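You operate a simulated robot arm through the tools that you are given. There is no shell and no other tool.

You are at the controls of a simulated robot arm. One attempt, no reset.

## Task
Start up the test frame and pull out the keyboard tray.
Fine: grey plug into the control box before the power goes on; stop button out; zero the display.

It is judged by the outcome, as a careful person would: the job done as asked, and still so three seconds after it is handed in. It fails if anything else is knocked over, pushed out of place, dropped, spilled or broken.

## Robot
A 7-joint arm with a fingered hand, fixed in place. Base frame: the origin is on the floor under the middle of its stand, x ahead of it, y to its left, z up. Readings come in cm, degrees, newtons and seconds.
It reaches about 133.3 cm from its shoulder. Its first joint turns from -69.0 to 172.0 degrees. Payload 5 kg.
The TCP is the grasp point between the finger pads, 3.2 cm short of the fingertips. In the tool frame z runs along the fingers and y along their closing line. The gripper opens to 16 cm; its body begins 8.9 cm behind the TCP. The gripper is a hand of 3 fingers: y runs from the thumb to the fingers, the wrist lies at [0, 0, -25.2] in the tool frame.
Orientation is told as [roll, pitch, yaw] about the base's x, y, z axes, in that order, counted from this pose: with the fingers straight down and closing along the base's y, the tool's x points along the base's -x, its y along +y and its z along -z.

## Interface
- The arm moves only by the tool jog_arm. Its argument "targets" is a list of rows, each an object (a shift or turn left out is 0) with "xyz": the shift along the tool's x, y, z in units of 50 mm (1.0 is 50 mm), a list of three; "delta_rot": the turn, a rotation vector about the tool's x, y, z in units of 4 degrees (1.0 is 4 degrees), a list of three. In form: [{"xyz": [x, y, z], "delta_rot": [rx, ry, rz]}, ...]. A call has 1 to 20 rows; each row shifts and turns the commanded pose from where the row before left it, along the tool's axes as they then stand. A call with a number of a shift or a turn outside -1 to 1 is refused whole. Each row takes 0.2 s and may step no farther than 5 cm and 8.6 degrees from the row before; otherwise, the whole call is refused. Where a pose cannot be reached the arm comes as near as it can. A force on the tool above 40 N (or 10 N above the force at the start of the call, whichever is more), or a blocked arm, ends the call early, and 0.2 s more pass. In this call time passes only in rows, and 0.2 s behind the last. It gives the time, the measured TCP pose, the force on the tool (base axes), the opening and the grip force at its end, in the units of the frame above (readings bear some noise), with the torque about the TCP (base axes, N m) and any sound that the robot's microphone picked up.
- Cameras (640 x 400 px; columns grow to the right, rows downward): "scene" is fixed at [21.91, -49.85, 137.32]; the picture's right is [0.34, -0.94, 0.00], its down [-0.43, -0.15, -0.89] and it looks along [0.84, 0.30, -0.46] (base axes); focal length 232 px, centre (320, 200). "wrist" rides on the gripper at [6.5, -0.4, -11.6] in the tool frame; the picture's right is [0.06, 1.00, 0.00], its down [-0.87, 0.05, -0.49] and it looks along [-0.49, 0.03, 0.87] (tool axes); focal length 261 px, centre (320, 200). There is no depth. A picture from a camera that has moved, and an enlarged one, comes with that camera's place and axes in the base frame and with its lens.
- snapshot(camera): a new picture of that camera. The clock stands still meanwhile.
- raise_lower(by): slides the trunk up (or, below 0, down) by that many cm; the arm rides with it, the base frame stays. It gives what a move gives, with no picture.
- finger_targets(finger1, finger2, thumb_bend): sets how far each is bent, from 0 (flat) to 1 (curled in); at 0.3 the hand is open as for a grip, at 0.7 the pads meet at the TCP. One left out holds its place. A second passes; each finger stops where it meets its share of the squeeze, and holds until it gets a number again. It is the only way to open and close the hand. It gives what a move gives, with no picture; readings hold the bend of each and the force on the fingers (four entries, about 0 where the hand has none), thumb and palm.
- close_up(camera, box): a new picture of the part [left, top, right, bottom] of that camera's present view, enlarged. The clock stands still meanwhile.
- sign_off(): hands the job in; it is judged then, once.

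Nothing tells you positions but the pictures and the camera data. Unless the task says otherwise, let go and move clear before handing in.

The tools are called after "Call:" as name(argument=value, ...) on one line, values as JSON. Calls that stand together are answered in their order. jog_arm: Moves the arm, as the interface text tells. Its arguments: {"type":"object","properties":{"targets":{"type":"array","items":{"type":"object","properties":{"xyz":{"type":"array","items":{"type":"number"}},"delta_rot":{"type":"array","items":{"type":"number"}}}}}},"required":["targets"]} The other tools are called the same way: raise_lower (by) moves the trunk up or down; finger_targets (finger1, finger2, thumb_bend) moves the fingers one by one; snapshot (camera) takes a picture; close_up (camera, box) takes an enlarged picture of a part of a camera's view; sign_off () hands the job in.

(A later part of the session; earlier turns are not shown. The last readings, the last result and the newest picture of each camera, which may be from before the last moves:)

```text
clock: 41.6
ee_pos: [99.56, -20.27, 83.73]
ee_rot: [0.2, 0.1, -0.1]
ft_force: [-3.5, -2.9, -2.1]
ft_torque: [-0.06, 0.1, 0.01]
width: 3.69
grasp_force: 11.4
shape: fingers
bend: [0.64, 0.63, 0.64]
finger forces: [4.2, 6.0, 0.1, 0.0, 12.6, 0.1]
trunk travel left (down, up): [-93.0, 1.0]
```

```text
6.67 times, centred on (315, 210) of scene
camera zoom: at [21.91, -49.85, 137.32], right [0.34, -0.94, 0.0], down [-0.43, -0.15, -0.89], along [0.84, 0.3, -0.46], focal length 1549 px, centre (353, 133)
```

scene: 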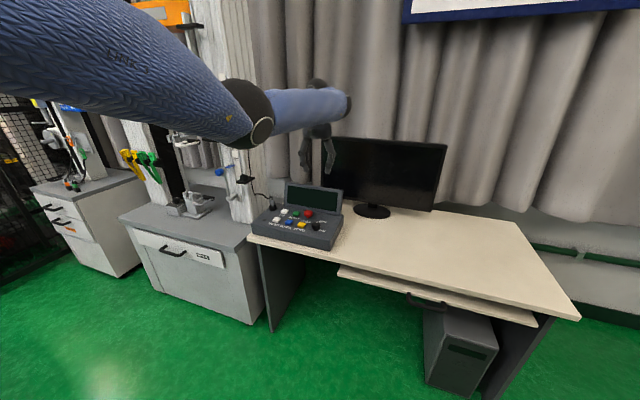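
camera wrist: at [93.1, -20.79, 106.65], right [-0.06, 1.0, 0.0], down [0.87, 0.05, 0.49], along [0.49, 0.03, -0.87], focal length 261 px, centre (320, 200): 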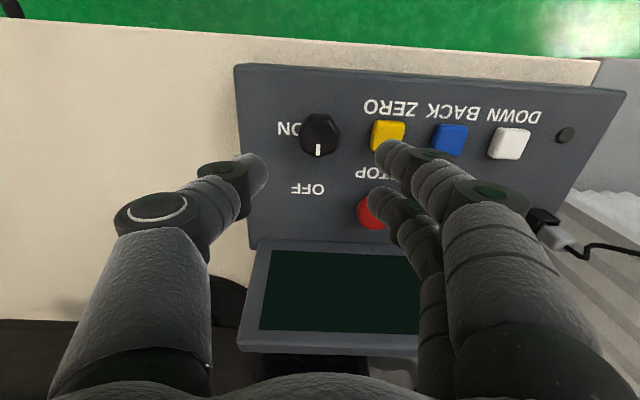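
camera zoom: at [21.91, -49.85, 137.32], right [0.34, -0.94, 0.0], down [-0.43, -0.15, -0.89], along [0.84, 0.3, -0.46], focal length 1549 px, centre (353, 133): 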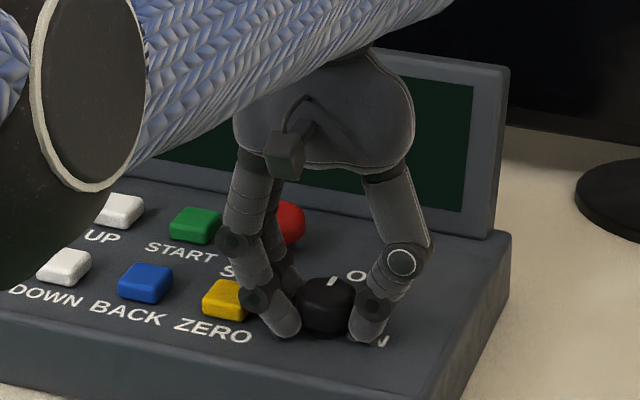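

The knob is held by all three fingers. Turning clockwise (from OFF toward ON) in steps.

Call:
jog_arm(targets=[{"xyz": [0, 0, -0.03], "delta_rot": [0, 0, 1]}, {"delta_rot": [0, 0, 1]}, {"delta_rot": [0, 0, 1]}, {"delta_rot": [0, 0, 1]}, {"delta_rot": [0, 0, 1]}, {"delta_rot": [0, 0, 1]}])

Call:
close_up(camera="wrist", box=[230, 90, 430, 240])

Call:
close_up(camera="scene", box=[280, 180, 350, 240])

```text
clock: 43.0
ee_pos: [99.71, -20.16, 83.93]
ee_rot: [0.2, 0.2, -24.2]
ft_force: [-4.8, 4.4, -10.7]
ft_torque: [0.11, 0.11, 0.02]
width: 3.73
grasp_force: 9.5
shape: fingers
bend: [0.64, 0.62, 0.64]
finger forces: [5.5, 6.0, 0.0, 0.1, 8.6, 0.0]
trunk travel left (down, up): [-93.0, 1.0]
```

```text
2.67 times, centred on (330, 165) of wrist
camera zoom: at [93.47, -18.07, 95.68], right [0.35, 0.94, 0.0], down [0.82, -0.31, 0.49], along [0.46, -0.17, -0.87], focal length 695 px, centre (293, 293)
```

zoom: 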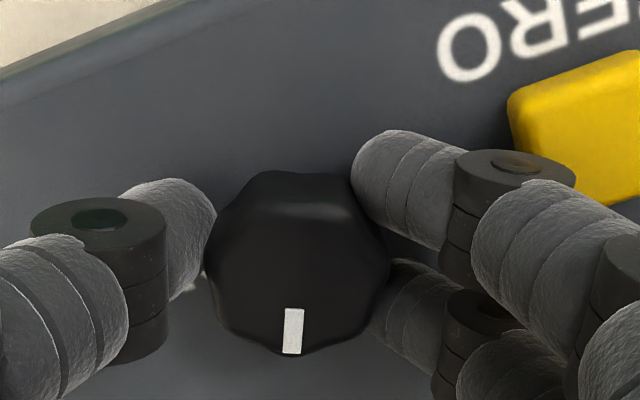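

```text
6.67 times, centred on (315, 210) of scene
camera zoom: at [21.91, -49.85, 137.32], right [0.34, -0.94, 0.0], down [-0.43, -0.15, -0.89], along [0.84, 0.3, -0.46], focal length 1549 px, centre (353, 133)
```

zoom: 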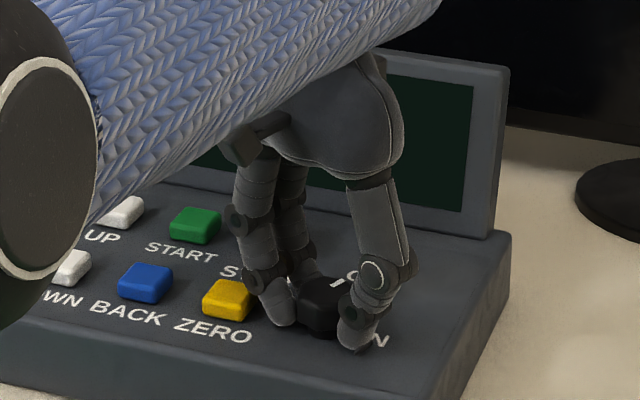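

The knob is turning with the hand. Continuing.

Call:
jog_arm(targets=[{"xyz": [0, 0, 0.02], "delta_rot": [0, 0, 1]}, {"delta_rot": [0, 0, 1]}, {"delta_rot": [0, 0, 1]}, {"delta_rot": [0, 0, 1]}, {"delta_rot": [0, 0, 1]}, {"delta_rot": [0, 0, 1]}, {"delta_rot": [0, 0, 1]}, {"delta_rot": [0, 0, 1]}, {"delta_rot": [0, 0, 1]}, {"delta_rot": [0, 0, 1]}])

Call:
close_up(camera="wrist", box=[230, 90, 430, 240])

Call:
close_up(camera="scene", box=[270, 170, 350, 240])

```text
clock: 45.2
ee_pos: [99.6, -20.12, 83.97]
ee_rot: [-0.1, 0.2, -64.0]
ft_force: [-1.5, 17.1, -3.9]
ft_torque: [0.43, -0.01, 0.03]
width: 3.77
grasp_force: 12.4
shape: fingers
bend: [0.64, 0.62, 0.65]
finger forces: [10.1, 6.8, 0.0, 0.1, 8.4, 0.0]
trunk travel left (down, up): [-93.0, 1.0]
```

```text
2.67 times, centred on (330, 165) of wrist
camera zoom: at [96.35, -14.63, 95.68], right [0.87, 0.49, 0.0], down [0.43, -0.76, 0.49], along [0.24, -0.43, -0.87], focal length 695 px, centre (293, 293)
```

zoom: 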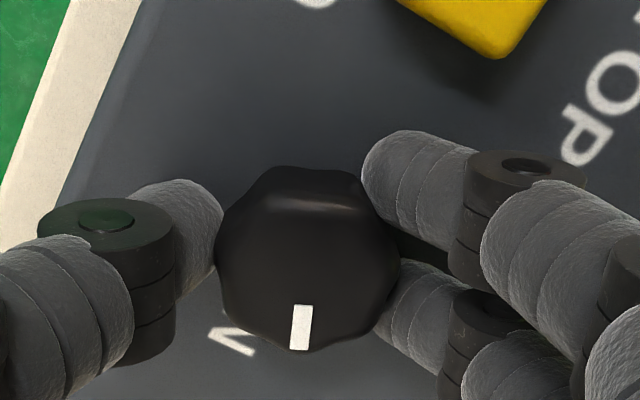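

```text
5.71 times, centred on (310, 205) of scene
camera zoom: at [21.91, -49.85, 137.32], right [0.34, -0.94, 0.0], down [-0.43, -0.15, -0.89], along [0.84, 0.3, -0.46], focal length 1328 px, centre (377, 171)
```

zoom: 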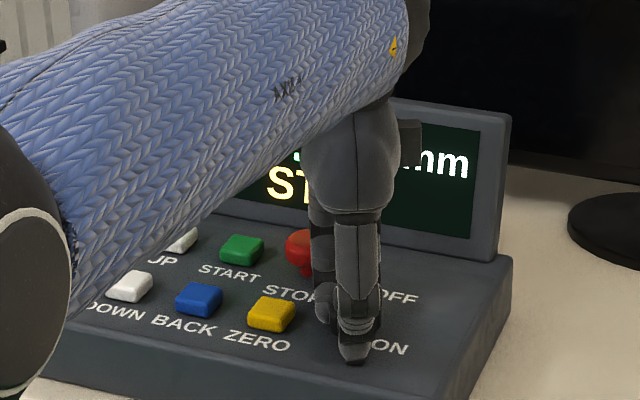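

The display has lit and shows "ST…" in yellow. I'll finish the turn to the full ON position, easing off a little sideways load.

Call:
jog_arm(targets=[{"xyz": [0.03, 0.015, 0], "delta_rot": [0, 0, 1]}, {"delta_rot": [0, 0, 1]}, {"delta_rot": [0, 0, 1]}, {"delta_rot": [0, 0, 1]}, {"delta_rot": [0, 0, 1]}])

Call:
close_up(camera="wrist", box=[230, 90, 430, 240])

Call:
close_up(camera="scene", box=[270, 170, 350, 240])

```text
clock: 46.4
ee_pos: [99.66, -20.09, 83.93]
ee_rot: [0.0, 0.1, -84.1]
ft_force: [4.5, 15.1, -1.1]
ft_torque: [0.39, -0.1, 0.02]
width: 3.76
grasp_force: 13.3
shape: fingers
bend: [0.64, 0.62, 0.65]
finger forces: [10.0, 6.8, 0.0, 0.0, 9.2, 0.1]
trunk travel left (down, up): [-93.0, 1.0]
```

```text
2.67 times, centred on (330, 165) of wrist
camera zoom: at [98.55, -13.76, 95.67], right [0.99, 0.16, 0.0], down [0.14, -0.86, 0.49], along [0.08, -0.48, -0.87], focal length 695 px, centre (293, 293)
```

zoom: 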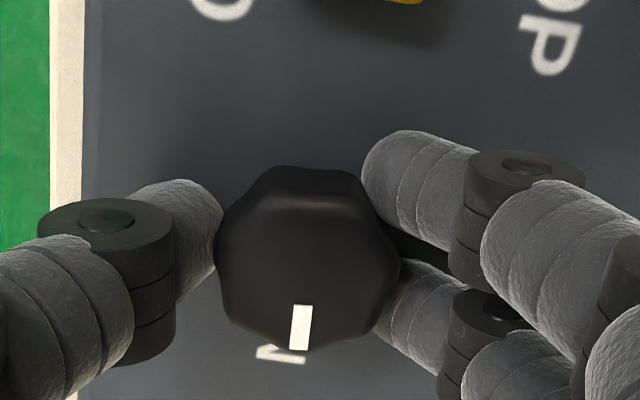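

```text
5.71 times, centred on (310, 205) of scene
camera zoom: at [21.91, -49.85, 137.32], right [0.34, -0.94, 0.0], down [-0.43, -0.15, -0.89], along [0.84, 0.3, -0.46], focal length 1328 px, centre (377, 171)
```

zoom: 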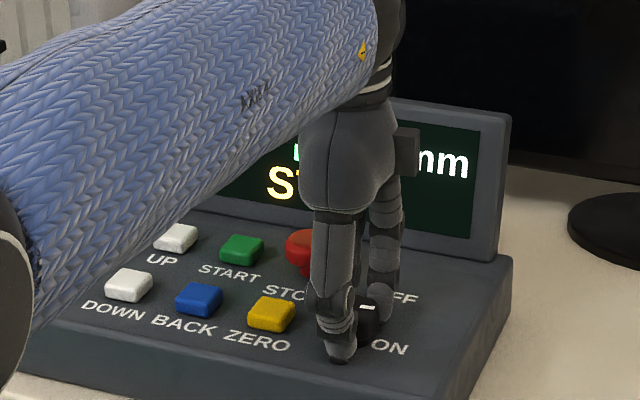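

Pointer is at ON. A last few degrees, then I'll release gently and rise.

Call:
jog_arm(targets=[{"delta_rot": [0, 0, 1]}, {"delta_rot": [0, 0, 0.5]}])

Call:
finger_targets(finger1=0.55, finger2=0.55, thumb_bend=0.55)

Call:
jog_arm(targets=[{"xyz": [0, 0, -0.6]}, {"xyz": [0, 0, -0.8]}, {"xyz": [0, 0, -0.8]}])

Call:
snapshot(camera="wrist")

Call:
snapshot(camera="scene")

```text
clock: 47.0
ee_pos: [99.58, -20.04, 83.86]
ee_rot: [-0.1, 0.2, -90.1]
ft_force: [7.8, 17.3, -3.5]
ft_torque: [0.44, -0.21, 0.31]
width: 3.76
grasp_force: 14.5
shape: fingers
bend: [0.63, 0.62, 0.65]
finger forces: [14.1, 7.1, 0.0, 0.0, 7.1, 0.0]
trunk travel left (down, up): [-93.0, 1.0]
```

```text
clock: 48.0
ee_pos: [99.68, -20.18, 84.14]
ee_rot: [0.0, 0.3, -90.1]
ft_force: [-1.1, -1.5, 4.3]
ft_torque: [-0.1, 0.09, 0.06]
width: 6.68
grasp_force: 1.6
shape: fingers
bend: [0.55, 0.55, 0.55]
finger forces: [0.0, 1.0, 0.1, 0.1, 2.7, 0.0]
trunk travel left (down, up): [-93.0, 1.0]
```

```text
clock: 48.8
ee_pos: [99.43, -20.15, 94.93]
ee_rot: [-0.2, 0.2, -90.1]
ft_force: [-0.3, 0.2, 0.5]
ft_torque: [-0.02, 0.01, -0.01]
width: 6.68
grasp_force: 0.0
shape: fingers
bend: [0.55, 0.55, 0.55]
finger forces: [0.0, 0.0, 0.1, 0.1, 0.1, 0.1]
trunk travel left (down, up): [-93.0, 1.0]
```

```text
taken
camera wrist: at [98.97, -13.79, 106.65], right [1.0, 0.06, 0.0], down [0.05, -0.87, 0.49], along [0.03, -0.49, -0.87], focal length 261 px, centre (320, 200)
```

wrist: 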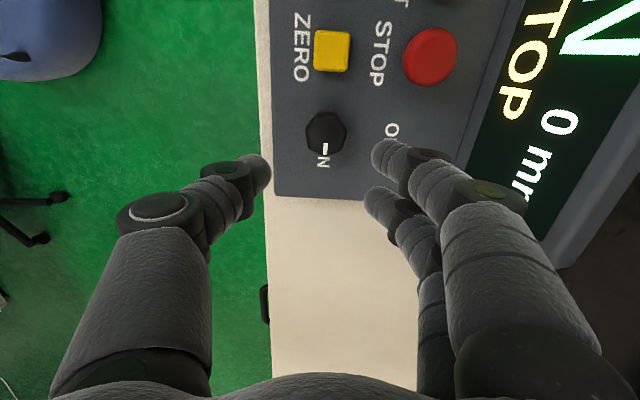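

```text
taken
```

scene: 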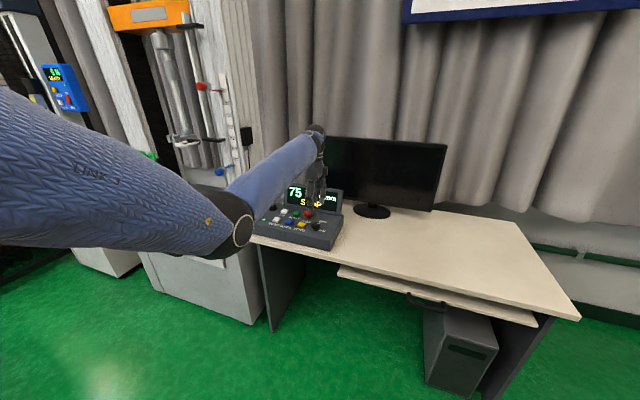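

Call:
close_up(camera="scene", box=[255, 175, 350, 245])

Call:
close_up(camera="wrist", box=[380, 0, 640, 200])

Call:
close_up(camera="wrist", box=[270, 0, 480, 170])

```text
5.71 times, centred on (302, 210) of scene
camera zoom: at [21.91, -49.85, 137.32], right [0.34, -0.94, 0.0], down [-0.43, -0.15, -0.89], along [0.84, 0.3, -0.46], focal length 1328 px, centre (420, 143)
```

zoom: 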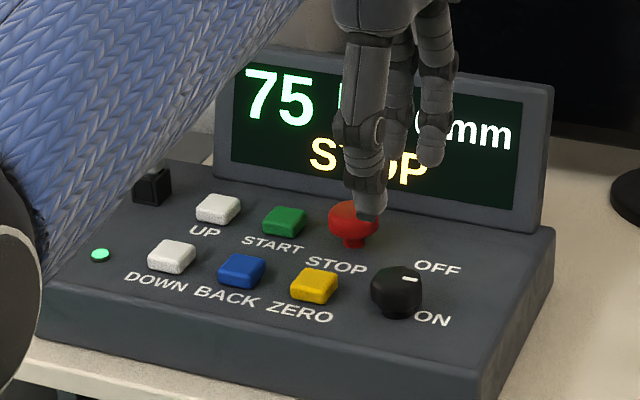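

```text
2.00 times, centred on (510, 100) of wrist
camera zoom: at [98.97, -13.79, 106.65], right [1.0, 0.06, 0.0], down [0.05, -0.87, 0.49], along [0.03, -0.49, -0.87], focal length 521 px, centre (-60, 400)
```

zoom: 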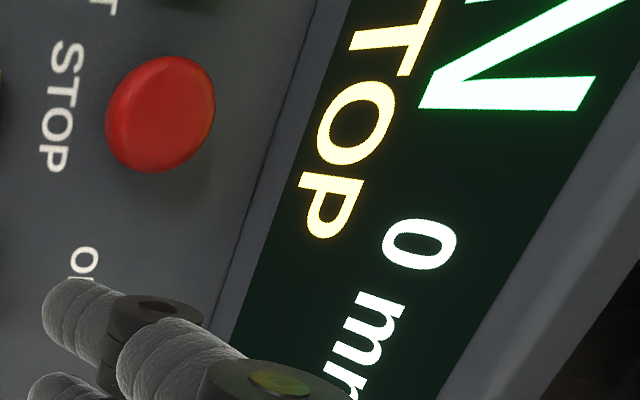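

```text
2.35 times, centred on (375, 85) of wrist
camera zoom: at [98.97, -13.79, 106.65], right [1.0, 0.06, 0.0], down [0.05, -0.87, 0.49], along [0.03, -0.49, -0.87], focal length 613 px, centre (191, 471)
```

zoom: 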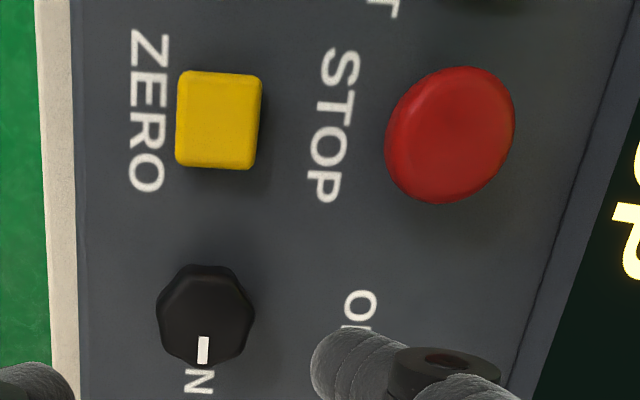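

The display shows 75 N, 0 mm and "STOP", so the stop button is latched in and must be pulled out. I'll rise, turn the hand back, and go over the red button.

Call:
jog_arm(targets=[{"xyz": [0, 0, -0.8]}, {"xyz": [0, 0, -0.8], "delta_rot": [0, 0, -1]}, {"delta_rot": [0, 0, -1]}, {"delta_rot": [0, 0, -1]}, {"delta_rot": [0, 0, -1]}, {"delta_rot": [0, 0, -1]}, {"delta_rot": [0, 0, -1]}, {"delta_rot": [0, 0, -1]}, {"delta_rot": [0, 0, -1]}, {"delta_rot": [0, 0, -1]}, {"delta_rot": [0, 0, -1]}, {"delta_rot": [0, 0, -1]}, {"delta_rot": [0, 0, -1]}, {"delta_rot": [0, 0, -1]}, {"delta_rot": [0, 0, -1]}, {"delta_rot": [0, 0, -1]}, {"delta_rot": [0, 0, -1]}, {"delta_rot": [0, 0, -1]}, {"delta_rot": [0, 0, -1]}, {"delta_rot": [0, 0, -1]}])

Call:
jog_arm(targets=[{"delta_rot": [0, 0, -1]}, {"delta_rot": [0, 0, -1]}, {"delta_rot": [0, 0, -1]}, {"delta_rot": [0, 0, -0.5]}, {"delta_rot": [0, -1, 0]}, {"delta_rot": [0, -1, 0]}])

Call:
snapshot(camera="wrist")

```text
clock: 53.0
ee_pos: [99.57, -20.23, 102.92]
ee_rot: [0.2, 0.1, -14.0]
ft_force: [0.7, -0.2, 0.4]
ft_torque: [0.01, 0.01, -0.03]
width: 6.67
grasp_force: 0.0
shape: fingers
bend: [0.55, 0.55, 0.55]
finger forces: [0.0, 0.0, 0.0, 0.0, 0.0, 0.0]
trunk travel left (down, up): [-93.0, 1.0]
```

```text
clock: 54.4
ee_pos: [99.71, -20.18, 102.81]
ee_rot: [0.2, -8.1, -0.1]
ft_force: [-0.3, 0.0, -0.1]
ft_torque: [0.0, 0.03, 0.01]
width: 6.68
grasp_force: 0.1
shape: fingers
bend: [0.55, 0.55, 0.55]
finger forces: [0.0, 0.0, 0.0, 0.1, 0.0, 0.1]
trunk travel left (down, up): [-93.0, 1.0]
```

```text
taken
camera wrist: at [91.48, -20.74, 113.6], right [-0.06, 1.0, -0.01], down [0.79, 0.05, 0.61], along [0.61, 0.03, -0.79], focal length 261 px, centre (320, 200)
```

wrist: 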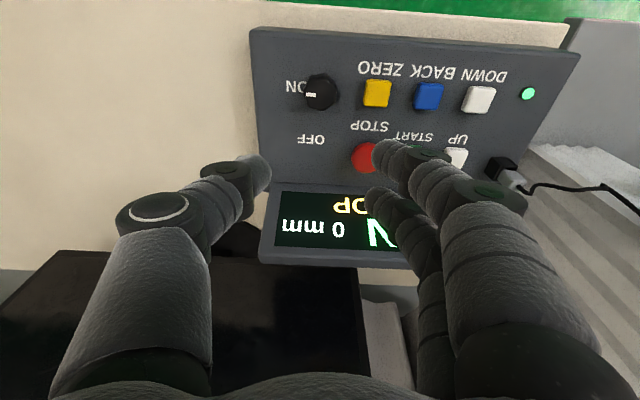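

Call:
jog_arm(targets=[{"xyz": [-0.323, 0.342, 0.551]}, {"xyz": [-0.323, 0.342, 0.551]}, {"xyz": [-0.323, 0.342, 0.551]}, {"xyz": [-0.323, 0.342, 0.551]}])

Call:
snapshot(camera="wrist")

Call:
close_up(camera="scene", box=[255, 155, 350, 245])

```text
clock: 55.4
ee_pos: [107.82, -13.31, 92.84]
ee_rot: [0.2, -7.8, -0.2]
ft_force: [-0.4, 0.0, -0.2]
ft_torque: [-0.02, 0.03, 0.03]
width: 6.68
grasp_force: 0.0
shape: fingers
bend: [0.55, 0.55, 0.55]
finger forces: [0.1, 0.0, 0.1, 0.1, 0.1, 0.0]
trunk travel left (down, up): [-93.0, 1.0]
```

```text
taken
camera wrist: at [99.62, -13.9, 103.52], right [-0.06, 1.0, -0.01], down [0.79, 0.05, 0.61], along [0.61, 0.03, -0.8], focal length 261 px, centre (320, 200)
```

wrist: 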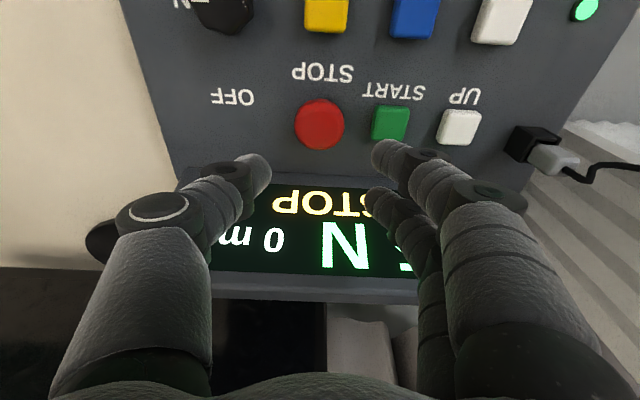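

```text
4.44 times, centred on (302, 200) of scene
camera zoom: at [21.91, -49.85, 137.32], right [0.34, -0.94, 0.0], down [-0.43, -0.15, -0.89], along [0.84, 0.3, -0.46], focal length 1033 px, centre (398, 200)
```

zoom: 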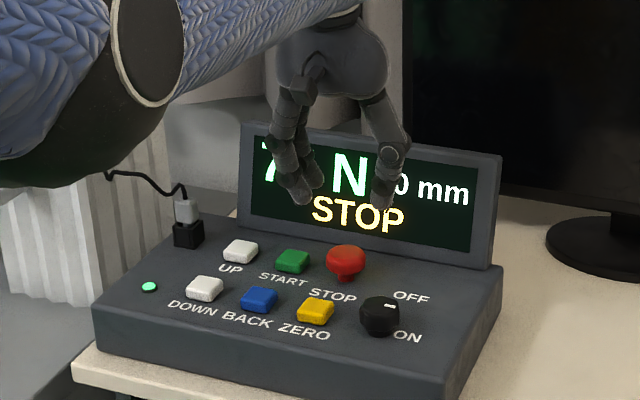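

The red button is centred between the fingers. Descending around it.

Call:
jog_arm(targets=[{"xyz": [0.139, -0.006, 0.8]}, {"xyz": [0.139, -0.006, 0.8]}])

Call:
close_up(camera="wrist", box=[230, 90, 430, 240])

Call:
close_up(camera="scene", box=[280, 180, 350, 240])

```text
clock: 56.0
ee_pos: [107.44, -13.2, 84.88]
ee_rot: [0.3, -8.0, -0.2]
ft_force: [-0.1, -1.6, 2.0]
ft_torque: [0.01, -0.01, 0.02]
width: 6.56
grasp_force: 1.1
shape: fingers
bend: [0.56, 0.55, 0.55]
finger forces: [1.9, 0.1, 0.1, 0.1, 0.0, 0.0]
trunk travel left (down, up): [-93.0, 1.0]
heard: click
```

```text
2.67 times, centred on (330, 165) of wrist
camera zoom: at [99.34, -13.78, 95.62], right [-0.06, 1.0, -0.01], down [0.79, 0.05, 0.61], along [0.61, 0.03, -0.79], focal length 695 px, centre (293, 293)
```

zoom: 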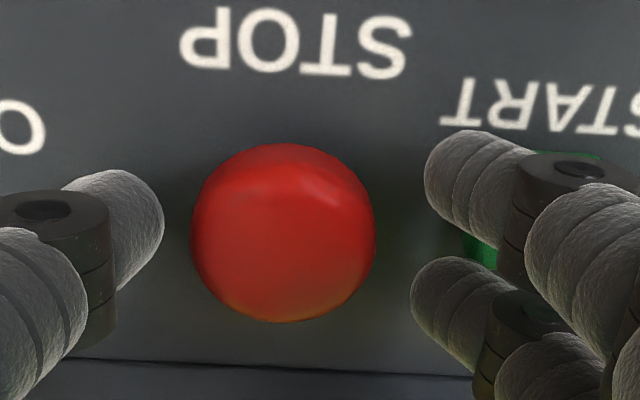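

```text
6.67 times, centred on (315, 210) of scene
camera zoom: at [21.91, -49.85, 137.32], right [0.34, -0.94, 0.0], down [-0.43, -0.15, -0.89], along [0.84, 0.3, -0.46], focal length 1549 px, centre (353, 133)
```

zoom: 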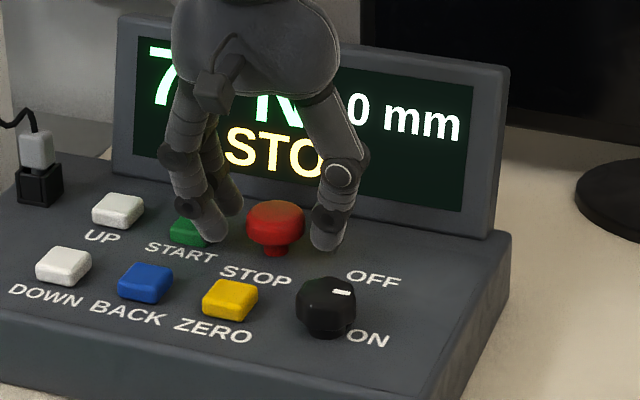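

A click was heard; the finger on the +y side brushed the START button while STOP was still latched. I'll lift off, rotate the hand so no finger is near START, and check the display.

Call:
jog_arm(targets=[{"xyz": [-0.085, 0, -0.594]}, {"xyz": [-0.03, 0, -0.2]}])

Call:
close_up(camera="scene", box=[255, 155, 350, 245])

```text
clock: 56.6
ee_pos: [107.25, -13.2, 88.8]
ee_rot: [0.2, -7.9, -0.2]
ft_force: [-0.3, 0.7, 0.5]
ft_torque: [-0.03, -0.04, 0.0]
width: 6.66
grasp_force: 0.1
shape: fingers
bend: [0.55, 0.55, 0.55]
finger forces: [0.1, 0.1, 0.0, 0.0, 0.0, 0.0]
trunk travel left (down, up): [-93.0, 1.0]
```

```text
4.44 times, centred on (302, 200) of scene
camera zoom: at [21.91, -49.85, 137.32], right [0.34, -0.94, 0.0], down [-0.43, -0.15, -0.89], along [0.84, 0.3, -0.46], focal length 1033 px, centre (398, 200)
```

zoom: 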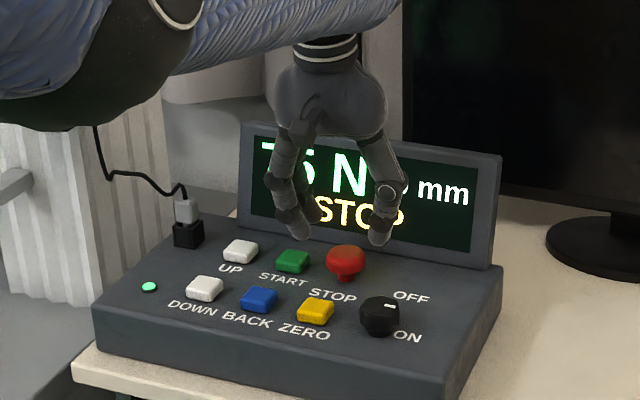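

The display is unchanged (75 N, STOP). Rotating the hand about 56° so the fingers come down clear of START.

Call:
jog_arm(targets=[{"delta_rot": [0, 0, 1]}, {"delta_rot": [0, 0, 1]}, {"delta_rot": [0, 0, 1]}, {"delta_rot": [0, 0, 1]}, {"delta_rot": [0, 0, 1]}, {"delta_rot": [0, 0, 1]}, {"delta_rot": [0, 0, 1]}, {"delta_rot": [0, 0, 1]}, {"delta_rot": [0, 0, 1]}, {"delta_rot": [0, 0, 1]}, {"delta_rot": [0, 0, 1]}, {"delta_rot": [0, 0, 1]}, {"delta_rot": [0, 0, 1]}, {"delta_rot": [0, 0, 1]}])

Call:
snapshot(camera="wrist")

Call:
close_up(camera="scene", box=[255, 155, 350, 245])

```text
clock: 59.6
ee_pos: [107.3, -13.45, 88.82]
ee_rot: [6.6, -4.2, -56.3]
ft_force: [0.5, -0.4, 0.0]
ft_torque: [-0.04, 0.01, -0.01]
width: 6.68
grasp_force: 0.2
shape: fingers
bend: [0.55, 0.55, 0.55]
finger forces: [0.1, 0.0, 0.1, 0.0, 0.1, 0.0]
trunk travel left (down, up): [-93.0, 1.0]
```

```text
taken
camera wrist: at [101.73, -8.36, 99.85], right [0.79, 0.61, 0.11], down [0.46, -0.69, 0.56], along [0.42, -0.39, -0.82], focal length 261 px, centre (320, 200)
```

wrist: 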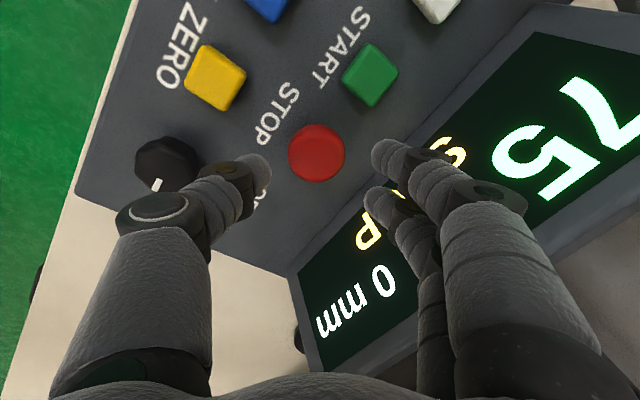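

```text
4.44 times, centred on (302, 200) of scene
camera zoom: at [21.91, -49.85, 137.32], right [0.34, -0.94, 0.0], down [-0.43, -0.15, -0.89], along [0.84, 0.3, -0.46], focal length 1033 px, centre (398, 200)
```

zoom: 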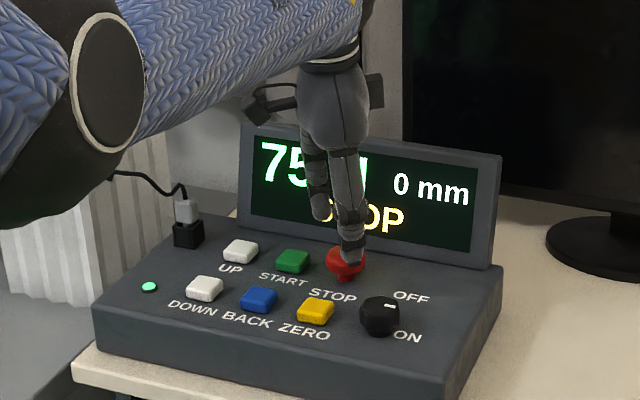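

Call:
jog_arm(targets=[{"xyz": [0.026, -0.022, 0.43]}, {"xyz": [0.026, -0.022, 0.41]}])

Call:
close_up(camera="wrist", box=[230, 90, 430, 240])

Call:
close_up(camera="scene", box=[280, 180, 350, 240])

```text
clock: 60.2
ee_pos: [107.87, -13.21, 84.67]
ee_rot: [6.7, -4.3, -56.4]
ft_force: [0.2, -0.4, 1.6]
ft_torque: [-0.05, 0.05, 0.0]
width: 6.63
grasp_force: 1.4
shape: fingers
bend: [0.55, 0.55, 0.55]
finger forces: [0.0, 0.0, 0.0, 0.1, 2.1, 0.1]
trunk travel left (down, up): [-93.0, 1.0]
```

```text
2.67 times, centred on (330, 165) of wrist
camera zoom: at [102.12, -8.26, 95.66], right [0.79, 0.61, 0.11], down [0.46, -0.69, 0.56], along [0.42, -0.39, -0.82], focal length 695 px, centre (293, 293)
```

zoom: 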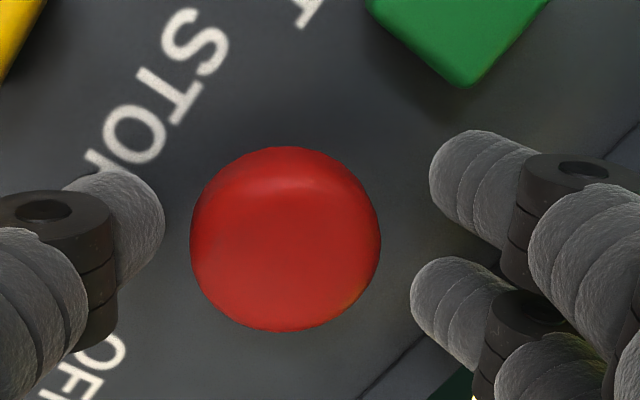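

```text
6.67 times, centred on (315, 210) of scene
camera zoom: at [21.91, -49.85, 137.32], right [0.34, -0.94, 0.0], down [-0.43, -0.15, -0.89], along [0.84, 0.3, -0.46], focal length 1549 px, centre (353, 133)
```

zoom: 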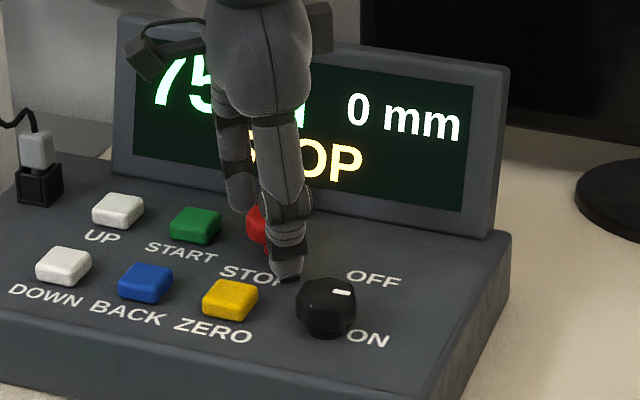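

Clear of START now. Closing on the red head.

Call:
finger_targets(finger1=0.68, finger2=0.68, thumb_bend=0.68)

Call:
close_up(camera="wrist", box=[230, 90, 430, 240])

```text
clock: 61.2
ee_pos: [107.64, -13.24, 84.55]
ee_rot: [6.7, -4.2, -56.3]
ft_force: [-5.8, -0.1, -2.1]
ft_torque: [0.03, 0.14, -0.03]
width: 4.07
grasp_force: 12.0
shape: fingers
bend: [0.64, 0.63, 0.64]
finger forces: [4.5, 4.4, 0.0, 0.0, 14.4, 0.0]
trunk travel left (down, up): [-93.0, 1.0]
```

```text
2.67 times, centred on (330, 165) of wrist
camera zoom: at [102.04, -8.32, 95.57], right [0.79, 0.61, 0.11], down [0.46, -0.69, 0.56], along [0.42, -0.39, -0.82], focal length 695 px, centre (293, 293)
```

zoom: 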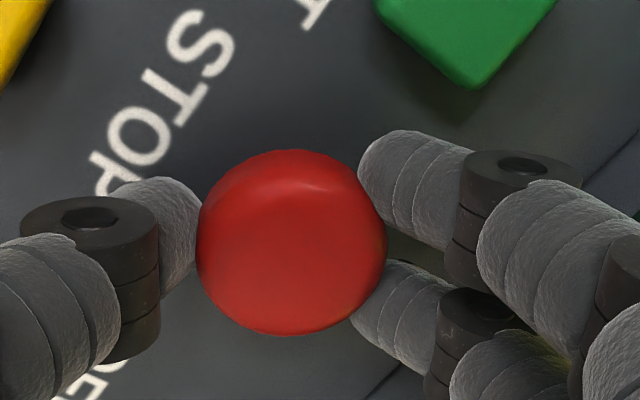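

Call:
jog_arm(targets=[{"xyz": [-0.005, 0.007, -0.059]}, {"xyz": [-0.005, 0.007, -0.059]}])

Call:
close_up(camera="scene", box=[255, 165, 350, 245])

Call:
close_up(camera="wrist", box=[230, 90, 430, 240])

```text
clock: 61.8
ee_pos: [107.66, -13.32, 85.18]
ee_rot: [6.8, -4.3, -56.3]
ft_force: [-4.4, -1.0, 2.1]
ft_torque: [-0.01, 0.09, -0.01]
width: 4.08
grasp_force: 12.7
shape: fingers
bend: [0.64, 0.63, 0.64]
finger forces: [4.9, 5.3, 0.1, 0.0, 13.9, 0.1]
trunk travel left (down, up): [-93.0, 1.0]
```

```text
5.00 times, centred on (302, 205) of scene
camera zoom: at [21.91, -49.85, 137.32], right [0.34, -0.94, 0.0], down [-0.43, -0.15, -0.89], along [0.84, 0.3, -0.46], focal length 1162 px, centre (408, 175)
```

zoom: 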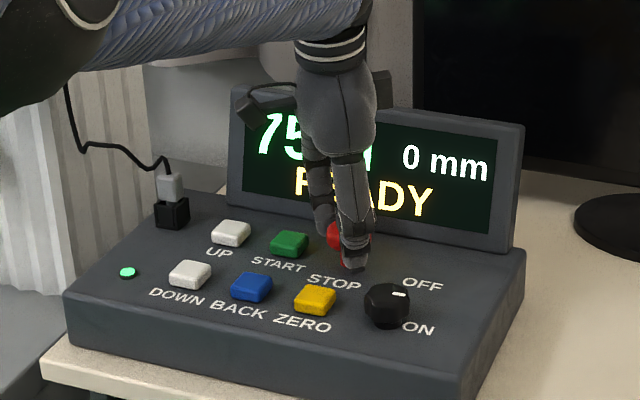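

```text
2.67 times, centred on (330, 165) of wrist
camera zoom: at [102.02, -8.32, 96.29], right [0.79, 0.61, 0.11], down [0.46, -0.69, 0.56], along [0.42, -0.39, -0.82], focal length 695 px, centre (293, 293)
```

zoom: 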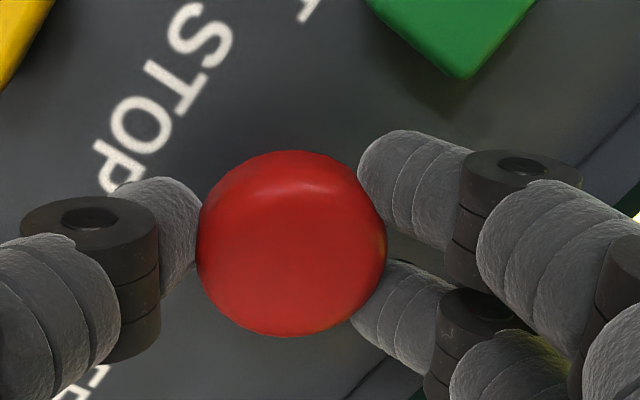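

Display now says READY — the stop is out. Opening and lifting straight off.

Call:
finger_targets(finger1=0.57, finger2=0.57, thumb_bend=0.57)

Call:
jog_arm(targets=[{"xyz": [-0.04, 0.055, -0.475]}, {"xyz": [-0.08, 0.11, -0.95]}, {"xyz": [-0.08, 0.11, -0.95]}])

Call:
snapshot(camera="wrist")

Call:
close_up(camera="scene", box=[255, 165, 350, 245])

```text
clock: 62.8
ee_pos: [107.68, -13.3, 85.27]
ee_rot: [6.7, -4.2, -56.3]
ft_force: [-0.2, -0.2, 0.6]
ft_torque: [-0.02, -0.03, 0.0]
width: 6.25
grasp_force: 0.1
shape: fingers
bend: [0.56, 0.56, 0.56]
finger forces: [0.0, 0.0, 0.0, 0.1, 0.0, 0.0]
trunk travel left (down, up): [-93.0, 1.0]
```

```text
clock: 63.6
ee_pos: [107.75, -13.34, 97.25]
ee_rot: [6.7, -4.2, -56.3]
ft_force: [-0.6, 1.0, -0.2]
ft_torque: [0.0, -0.03, -0.01]
width: 6.25
grasp_force: 0.0
shape: fingers
bend: [0.56, 0.56, 0.56]
finger forces: [0.0, 0.0, 0.0, 0.0, 0.0, 0.0]
trunk travel left (down, up): [-93.0, 1.0]
```

```text
taken
camera wrist: at [102.21, -8.43, 108.32], right [0.79, 0.61, 0.11], down [0.46, -0.69, 0.56], along [0.42, -0.39, -0.82], focal length 261 px, centre (320, 200)
```

wrist: 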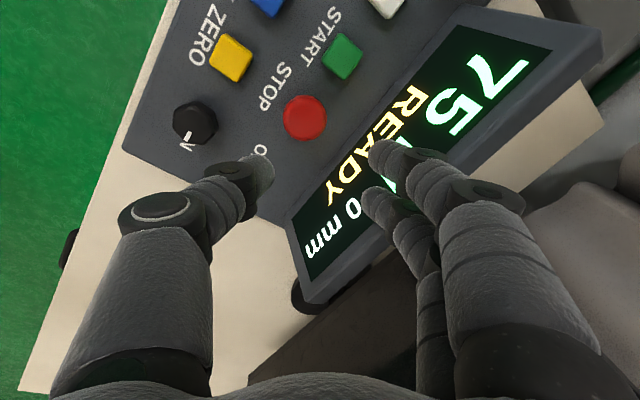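

```text
5.00 times, centred on (302, 205) of scene
camera zoom: at [21.91, -49.85, 137.32], right [0.34, -0.94, 0.0], down [-0.43, -0.15, -0.89], along [0.84, 0.3, -0.46], focal length 1162 px, centre (408, 175)
```

zoom: 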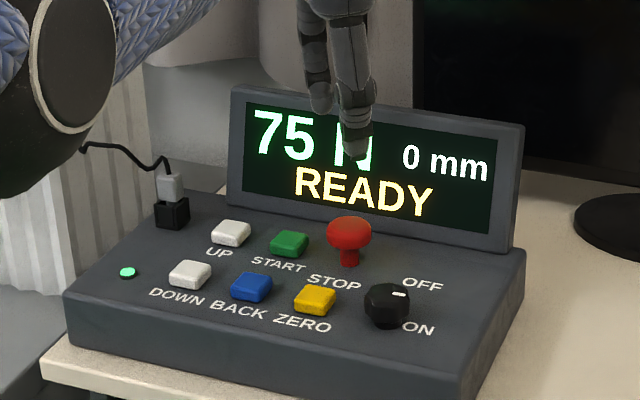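

READY, with the red button standing out. Next is ZERO: I'll turn the hand back square, curl the two fingers away, and press with the thumb tip alone.

Call:
jog_arm(targets=[{"delta_rot": [0, 0, -1]}, {"delta_rot": [0, 0, -1]}, {"delta_rot": [0, 0, -1]}, {"delta_rot": [0, 0, -1]}, {"delta_rot": [0, 0, -1]}, {"delta_rot": [0, 0, -1]}, {"delta_rot": [0, 0, -1]}, {"delta_rot": [0, 0, -1]}, {"delta_rot": [0, 0, -1]}, {"delta_rot": [0, 0, -1]}, {"delta_rot": [0, 0, -1]}, {"delta_rot": [0, 0, -1]}, {"delta_rot": [0, 0, -1]}, {"delta_rot": [0, 0, -1]}, {"xyz": [0.75, 0.25, 0]}, {"xyz": [0.75, 0.25, 0]}, {"delta_rot": [0, 1, 0]}, {"delta_rot": [0, 1, 0]}])

Call:
finger_targets(finger1=0.95, finger2=0.95, thumb_bend=0.56)

Call:
snapshot(camera="wrist")

Call:
close_up(camera="scene", box=[255, 135, 370, 245])

```text
clock: 67.4
ee_pos: [100.07, -10.77, 96.14]
ee_rot: [0.2, 0.1, -0.1]
ft_force: [-0.2, 0.4, -0.2]
ft_torque: [-0.01, 0.02, -0.02]
width: 6.25
grasp_force: 0.1
shape: fingers
bend: [0.56, 0.56, 0.56]
finger forces: [0.0, 0.1, 0.0, 0.0, 0.1, 0.0]
trunk travel left (down, up): [-93.0, 1.0]
```

```text
clock: 68.4
ee_pos: [100.15, -10.72, 96.14]
ee_rot: [0.1, 0.1, -0.1]
ft_force: [-0.1, -0.2, -0.2]
ft_torque: [-0.05, -0.01, 0.02]
width: 4.31
grasp_force: 0.0
shape: fingers
bend: [0.95, 0.95, 0.56]
finger forces: [0.0, 0.0, 0.0, 0.0, 0.0, 0.0]
trunk travel left (down, up): [-93.0, 1.0]
```

```text
taken
camera wrist: at [93.61, -11.38, 107.89], right [-0.06, 1.0, 0.0], down [0.87, 0.05, 0.49], along [0.49, 0.03, -0.87], focal length 261 px, centre (320, 200)
```

wrist: 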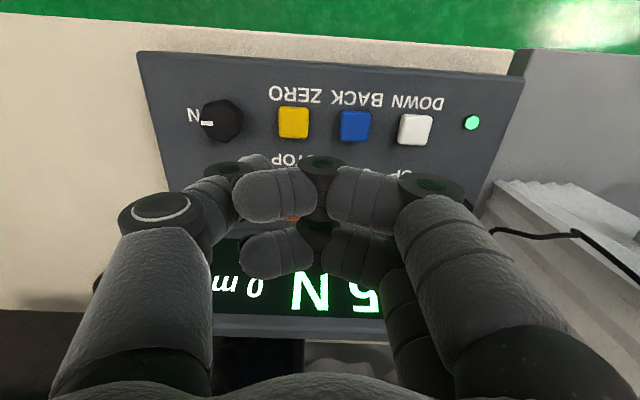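

```text
3.64 times, centred on (312, 190) of scene
camera zoom: at [21.91, -49.85, 137.32], right [0.34, -0.94, 0.0], down [-0.43, -0.15, -0.89], along [0.84, 0.3, -0.46], focal length 845 px, centre (347, 236)
```

zoom: 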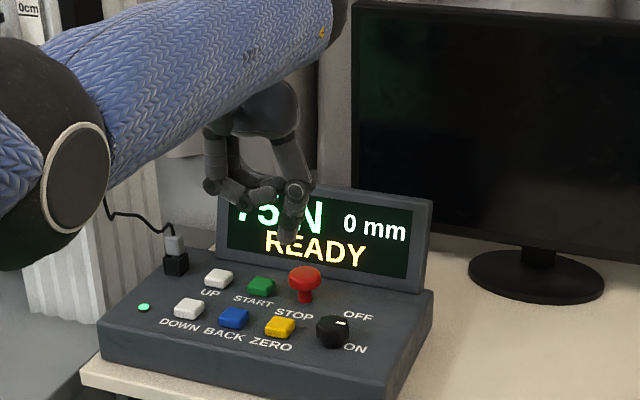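

Call:
jog_arm(targets=[{"xyz": [0.013, 0.04, 0.673]}, {"xyz": [0.013, 0.04, 0.673]}, {"xyz": [0.013, 0.04, 0.673]}])

Call:
close_up(camera="wrist", box=[180, 80, 380, 240])

Call:
close_up(camera="scene", box=[270, 180, 350, 240])

```text
clock: 69.2
ee_pos: [100.28, -10.19, 86.12]
ee_rot: [0.2, 0.1, -0.2]
ft_force: [-0.4, 0.3, 0.4]
ft_torque: [0.0, 0.02, 0.0]
width: 4.31
grasp_force: 0.0
shape: fingers
bend: [0.95, 0.95, 0.56]
finger forces: [0.1, 0.0, 0.0, 0.0, 0.0, 0.0]
trunk travel left (down, up): [-93.0, 1.0]
```

```text
2.50 times, centred on (280, 160) of wrist
camera zoom: at [93.7, -10.82, 97.87], right [-0.06, 1.0, 0.0], down [0.87, 0.05, 0.49], along [0.49, 0.03, -0.87], focal length 652 px, centre (420, 300)
```

zoom: 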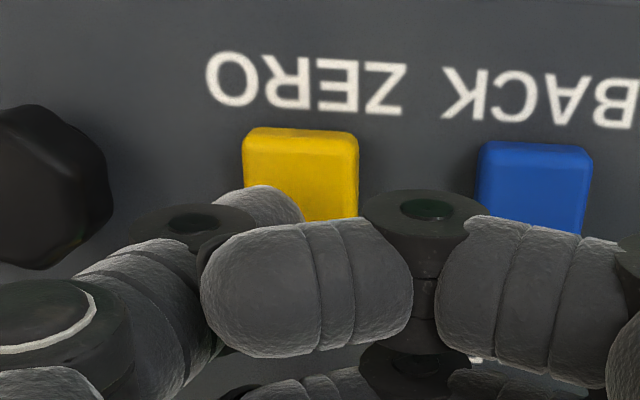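

```text
6.67 times, centred on (310, 210) of scene
camera zoom: at [21.91, -49.85, 137.32], right [0.34, -0.94, 0.0], down [-0.43, -0.15, -0.89], along [0.84, 0.3, -0.46], focal length 1549 px, centre (387, 133)
```

zoom: 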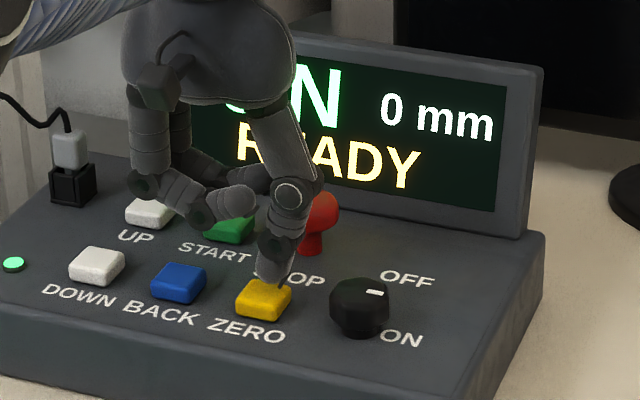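

The thumb tip is slightly toward the knob side of ZERO. A small correction, then pressing down in small steps.

Call:
jog_arm(targets=[{"xyz": [0.08, 0.13, 0]}])

Call:
close_up(camera="scene", box=[290, 200, 330, 230])

Call:
close_up(camera="wrist", box=[180, 80, 380, 240])

```text
clock: 69.6
ee_pos: [99.77, -9.52, 86.18]
ee_rot: [0.3, 0.2, -0.1]
ft_force: [-0.4, 1.0, 0.4]
ft_torque: [0.02, 0.03, 0.03]
width: 4.34
grasp_force: 0.1
shape: fingers
bend: [0.95, 0.95, 0.56]
finger forces: [0.1, 0.0, 0.0, 0.0, 0.1, 0.1]
trunk travel left (down, up): [-93.0, 1.0]
```

```text
13.33 times, centred on (310, 215) of scene
camera zoom: at [21.91, -49.85, 137.32], right [0.34, -0.94, 0.0], down [-0.43, -0.15, -0.89], along [0.84, 0.3, -0.46], focal length 3098 px, centre (453, 0)
```

zoom: 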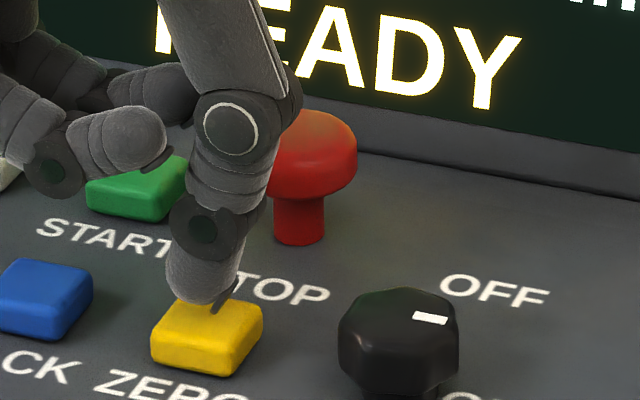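

```text
2.50 times, centred on (280, 160) of wrist
camera zoom: at [93.2, -10.15, 97.9], right [-0.06, 1.0, 0.0], down [0.87, 0.05, 0.49], along [0.49, 0.03, -0.87], focal length 652 px, centre (420, 300)
```

zoom: 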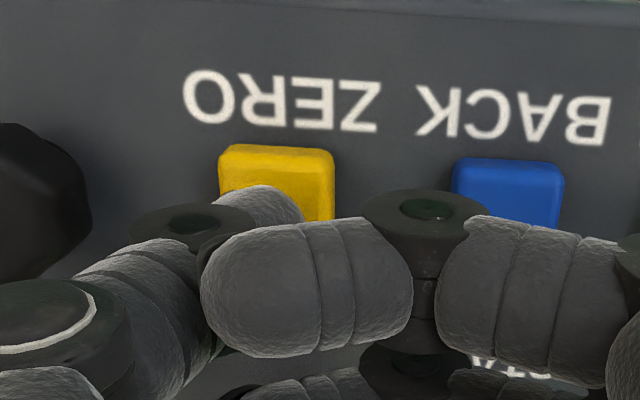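

Over the ZERO button now. Pressing down.

Call:
jog_arm(targets=[{"xyz": [0, 0, 0.06]}, {"xyz": [0, 0, 0.06]}, {"xyz": [0, 0, 0.06]}])

Call:
close_up(camera="scene", box=[270, 180, 350, 240])

```text
clock: 70.4
ee_pos: [99.72, -9.69, 85.27]
ee_rot: [0.2, 0.0, -0.1]
ft_force: [0.0, 0.4, 0.9]
ft_torque: [-0.06, -0.01, 0.02]
width: 4.29
grasp_force: 1.3
shape: fingers
bend: [0.95, 0.95, 0.56]
finger forces: [0.1, 0.0, 0.0, 0.1, 1.4, 0.0]
trunk travel left (down, up): [-93.0, 1.0]
```

```text
6.67 times, centred on (310, 210) of scene
camera zoom: at [21.91, -49.85, 137.32], right [0.34, -0.94, 0.0], down [-0.43, -0.15, -0.89], along [0.84, 0.3, -0.46], focal length 1549 px, centre (387, 133)
```

zoom: 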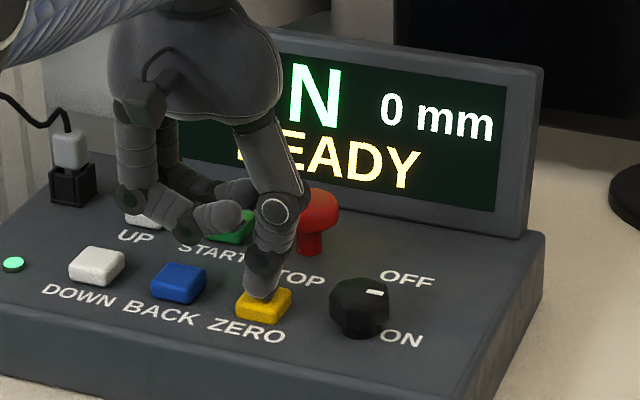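

Contact is just beginning. Pressing a bit further.

Call:
jog_arm(targets=[{"xyz": [0, 0, 0.05]}, {"xyz": [0, 0, 0.05]}])

Call:
close_up(camera="scene", box=[270, 180, 350, 240])

```text
clock: 71.0
ee_pos: [99.66, -9.41, 84.89]
ee_rot: [0.2, 0.0, 0.0]
ft_force: [0.4, 0.1, 7.3]
ft_torque: [-0.32, -0.04, 0.04]
width: 4.29
grasp_force: 3.6
shape: fingers
bend: [0.95, 0.95, 0.56]
finger forces: [0.0, 0.0, 0.0, 0.1, 6.6, 0.0]
trunk travel left (down, up): [-93.0, 1.0]
heard: click
```

```text
6.67 times, centred on (310, 210) of scene
camera zoom: at [21.91, -49.85, 137.32], right [0.34, -0.94, 0.0], down [-0.43, -0.15, -0.89], along [0.84, 0.3, -0.46], focal length 1549 px, centre (387, 133)
```

zoom: 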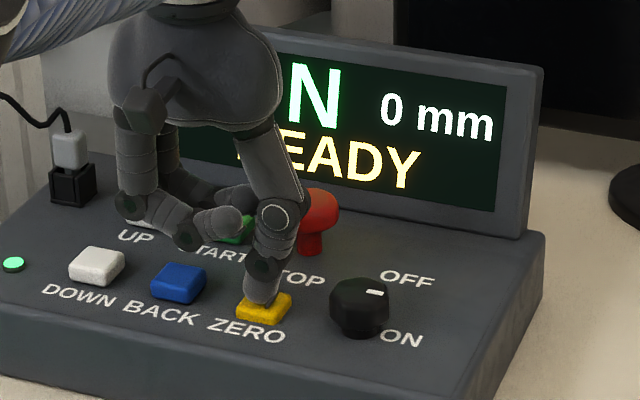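

A click was heard. Lifting straight up to read the display.

Call:
jog_arm(targets=[{"xyz": [0, 0, -0.4]}, {"xyz": [0, 0, -0.9]}, {"xyz": [0, 0, -0.9]}, {"xyz": [0.5, 0, -0.8]}])

Call:
close_up(camera="scene", box=[255, 165, 350, 245])

Call:
snapshot(camera="wrist")

```text
clock: 72.0
ee_pos: [97.06, -9.46, 99.81]
ee_rot: [0.0, -0.1, -0.1]
ft_force: [0.5, -1.2, -0.2]
ft_torque: [-0.03, 0.01, -0.02]
width: 4.35
grasp_force: 0.1
shape: fingers
bend: [0.95, 0.95, 0.56]
finger forces: [0.1, 0.0, 0.1, 0.1, 0.1, 0.0]
trunk travel left (down, up): [-93.0, 1.0]
```

```text
5.00 times, centred on (302, 205) of scene
camera zoom: at [21.91, -49.85, 137.32], right [0.34, -0.94, 0.0], down [-0.43, -0.15, -0.89], along [0.84, 0.3, -0.46], focal length 1162 px, centre (408, 175)
```

zoom: 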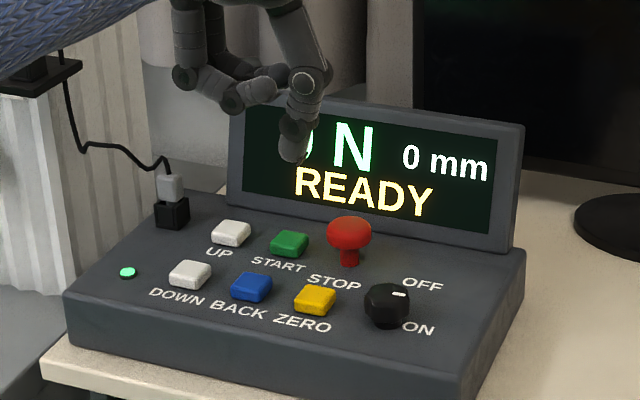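

```text
taken
camera wrist: at [90.42, -10.11, 111.48], right [-0.06, 1.0, 0.0], down [0.87, 0.05, 0.49], along [0.49, 0.03, -0.87], focal length 261 px, centre (320, 200)
```

wrist: 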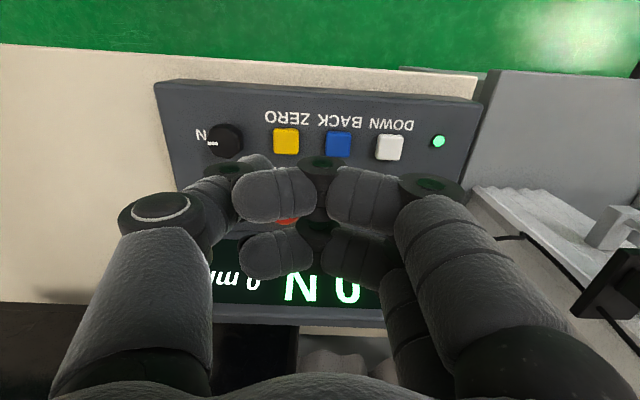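

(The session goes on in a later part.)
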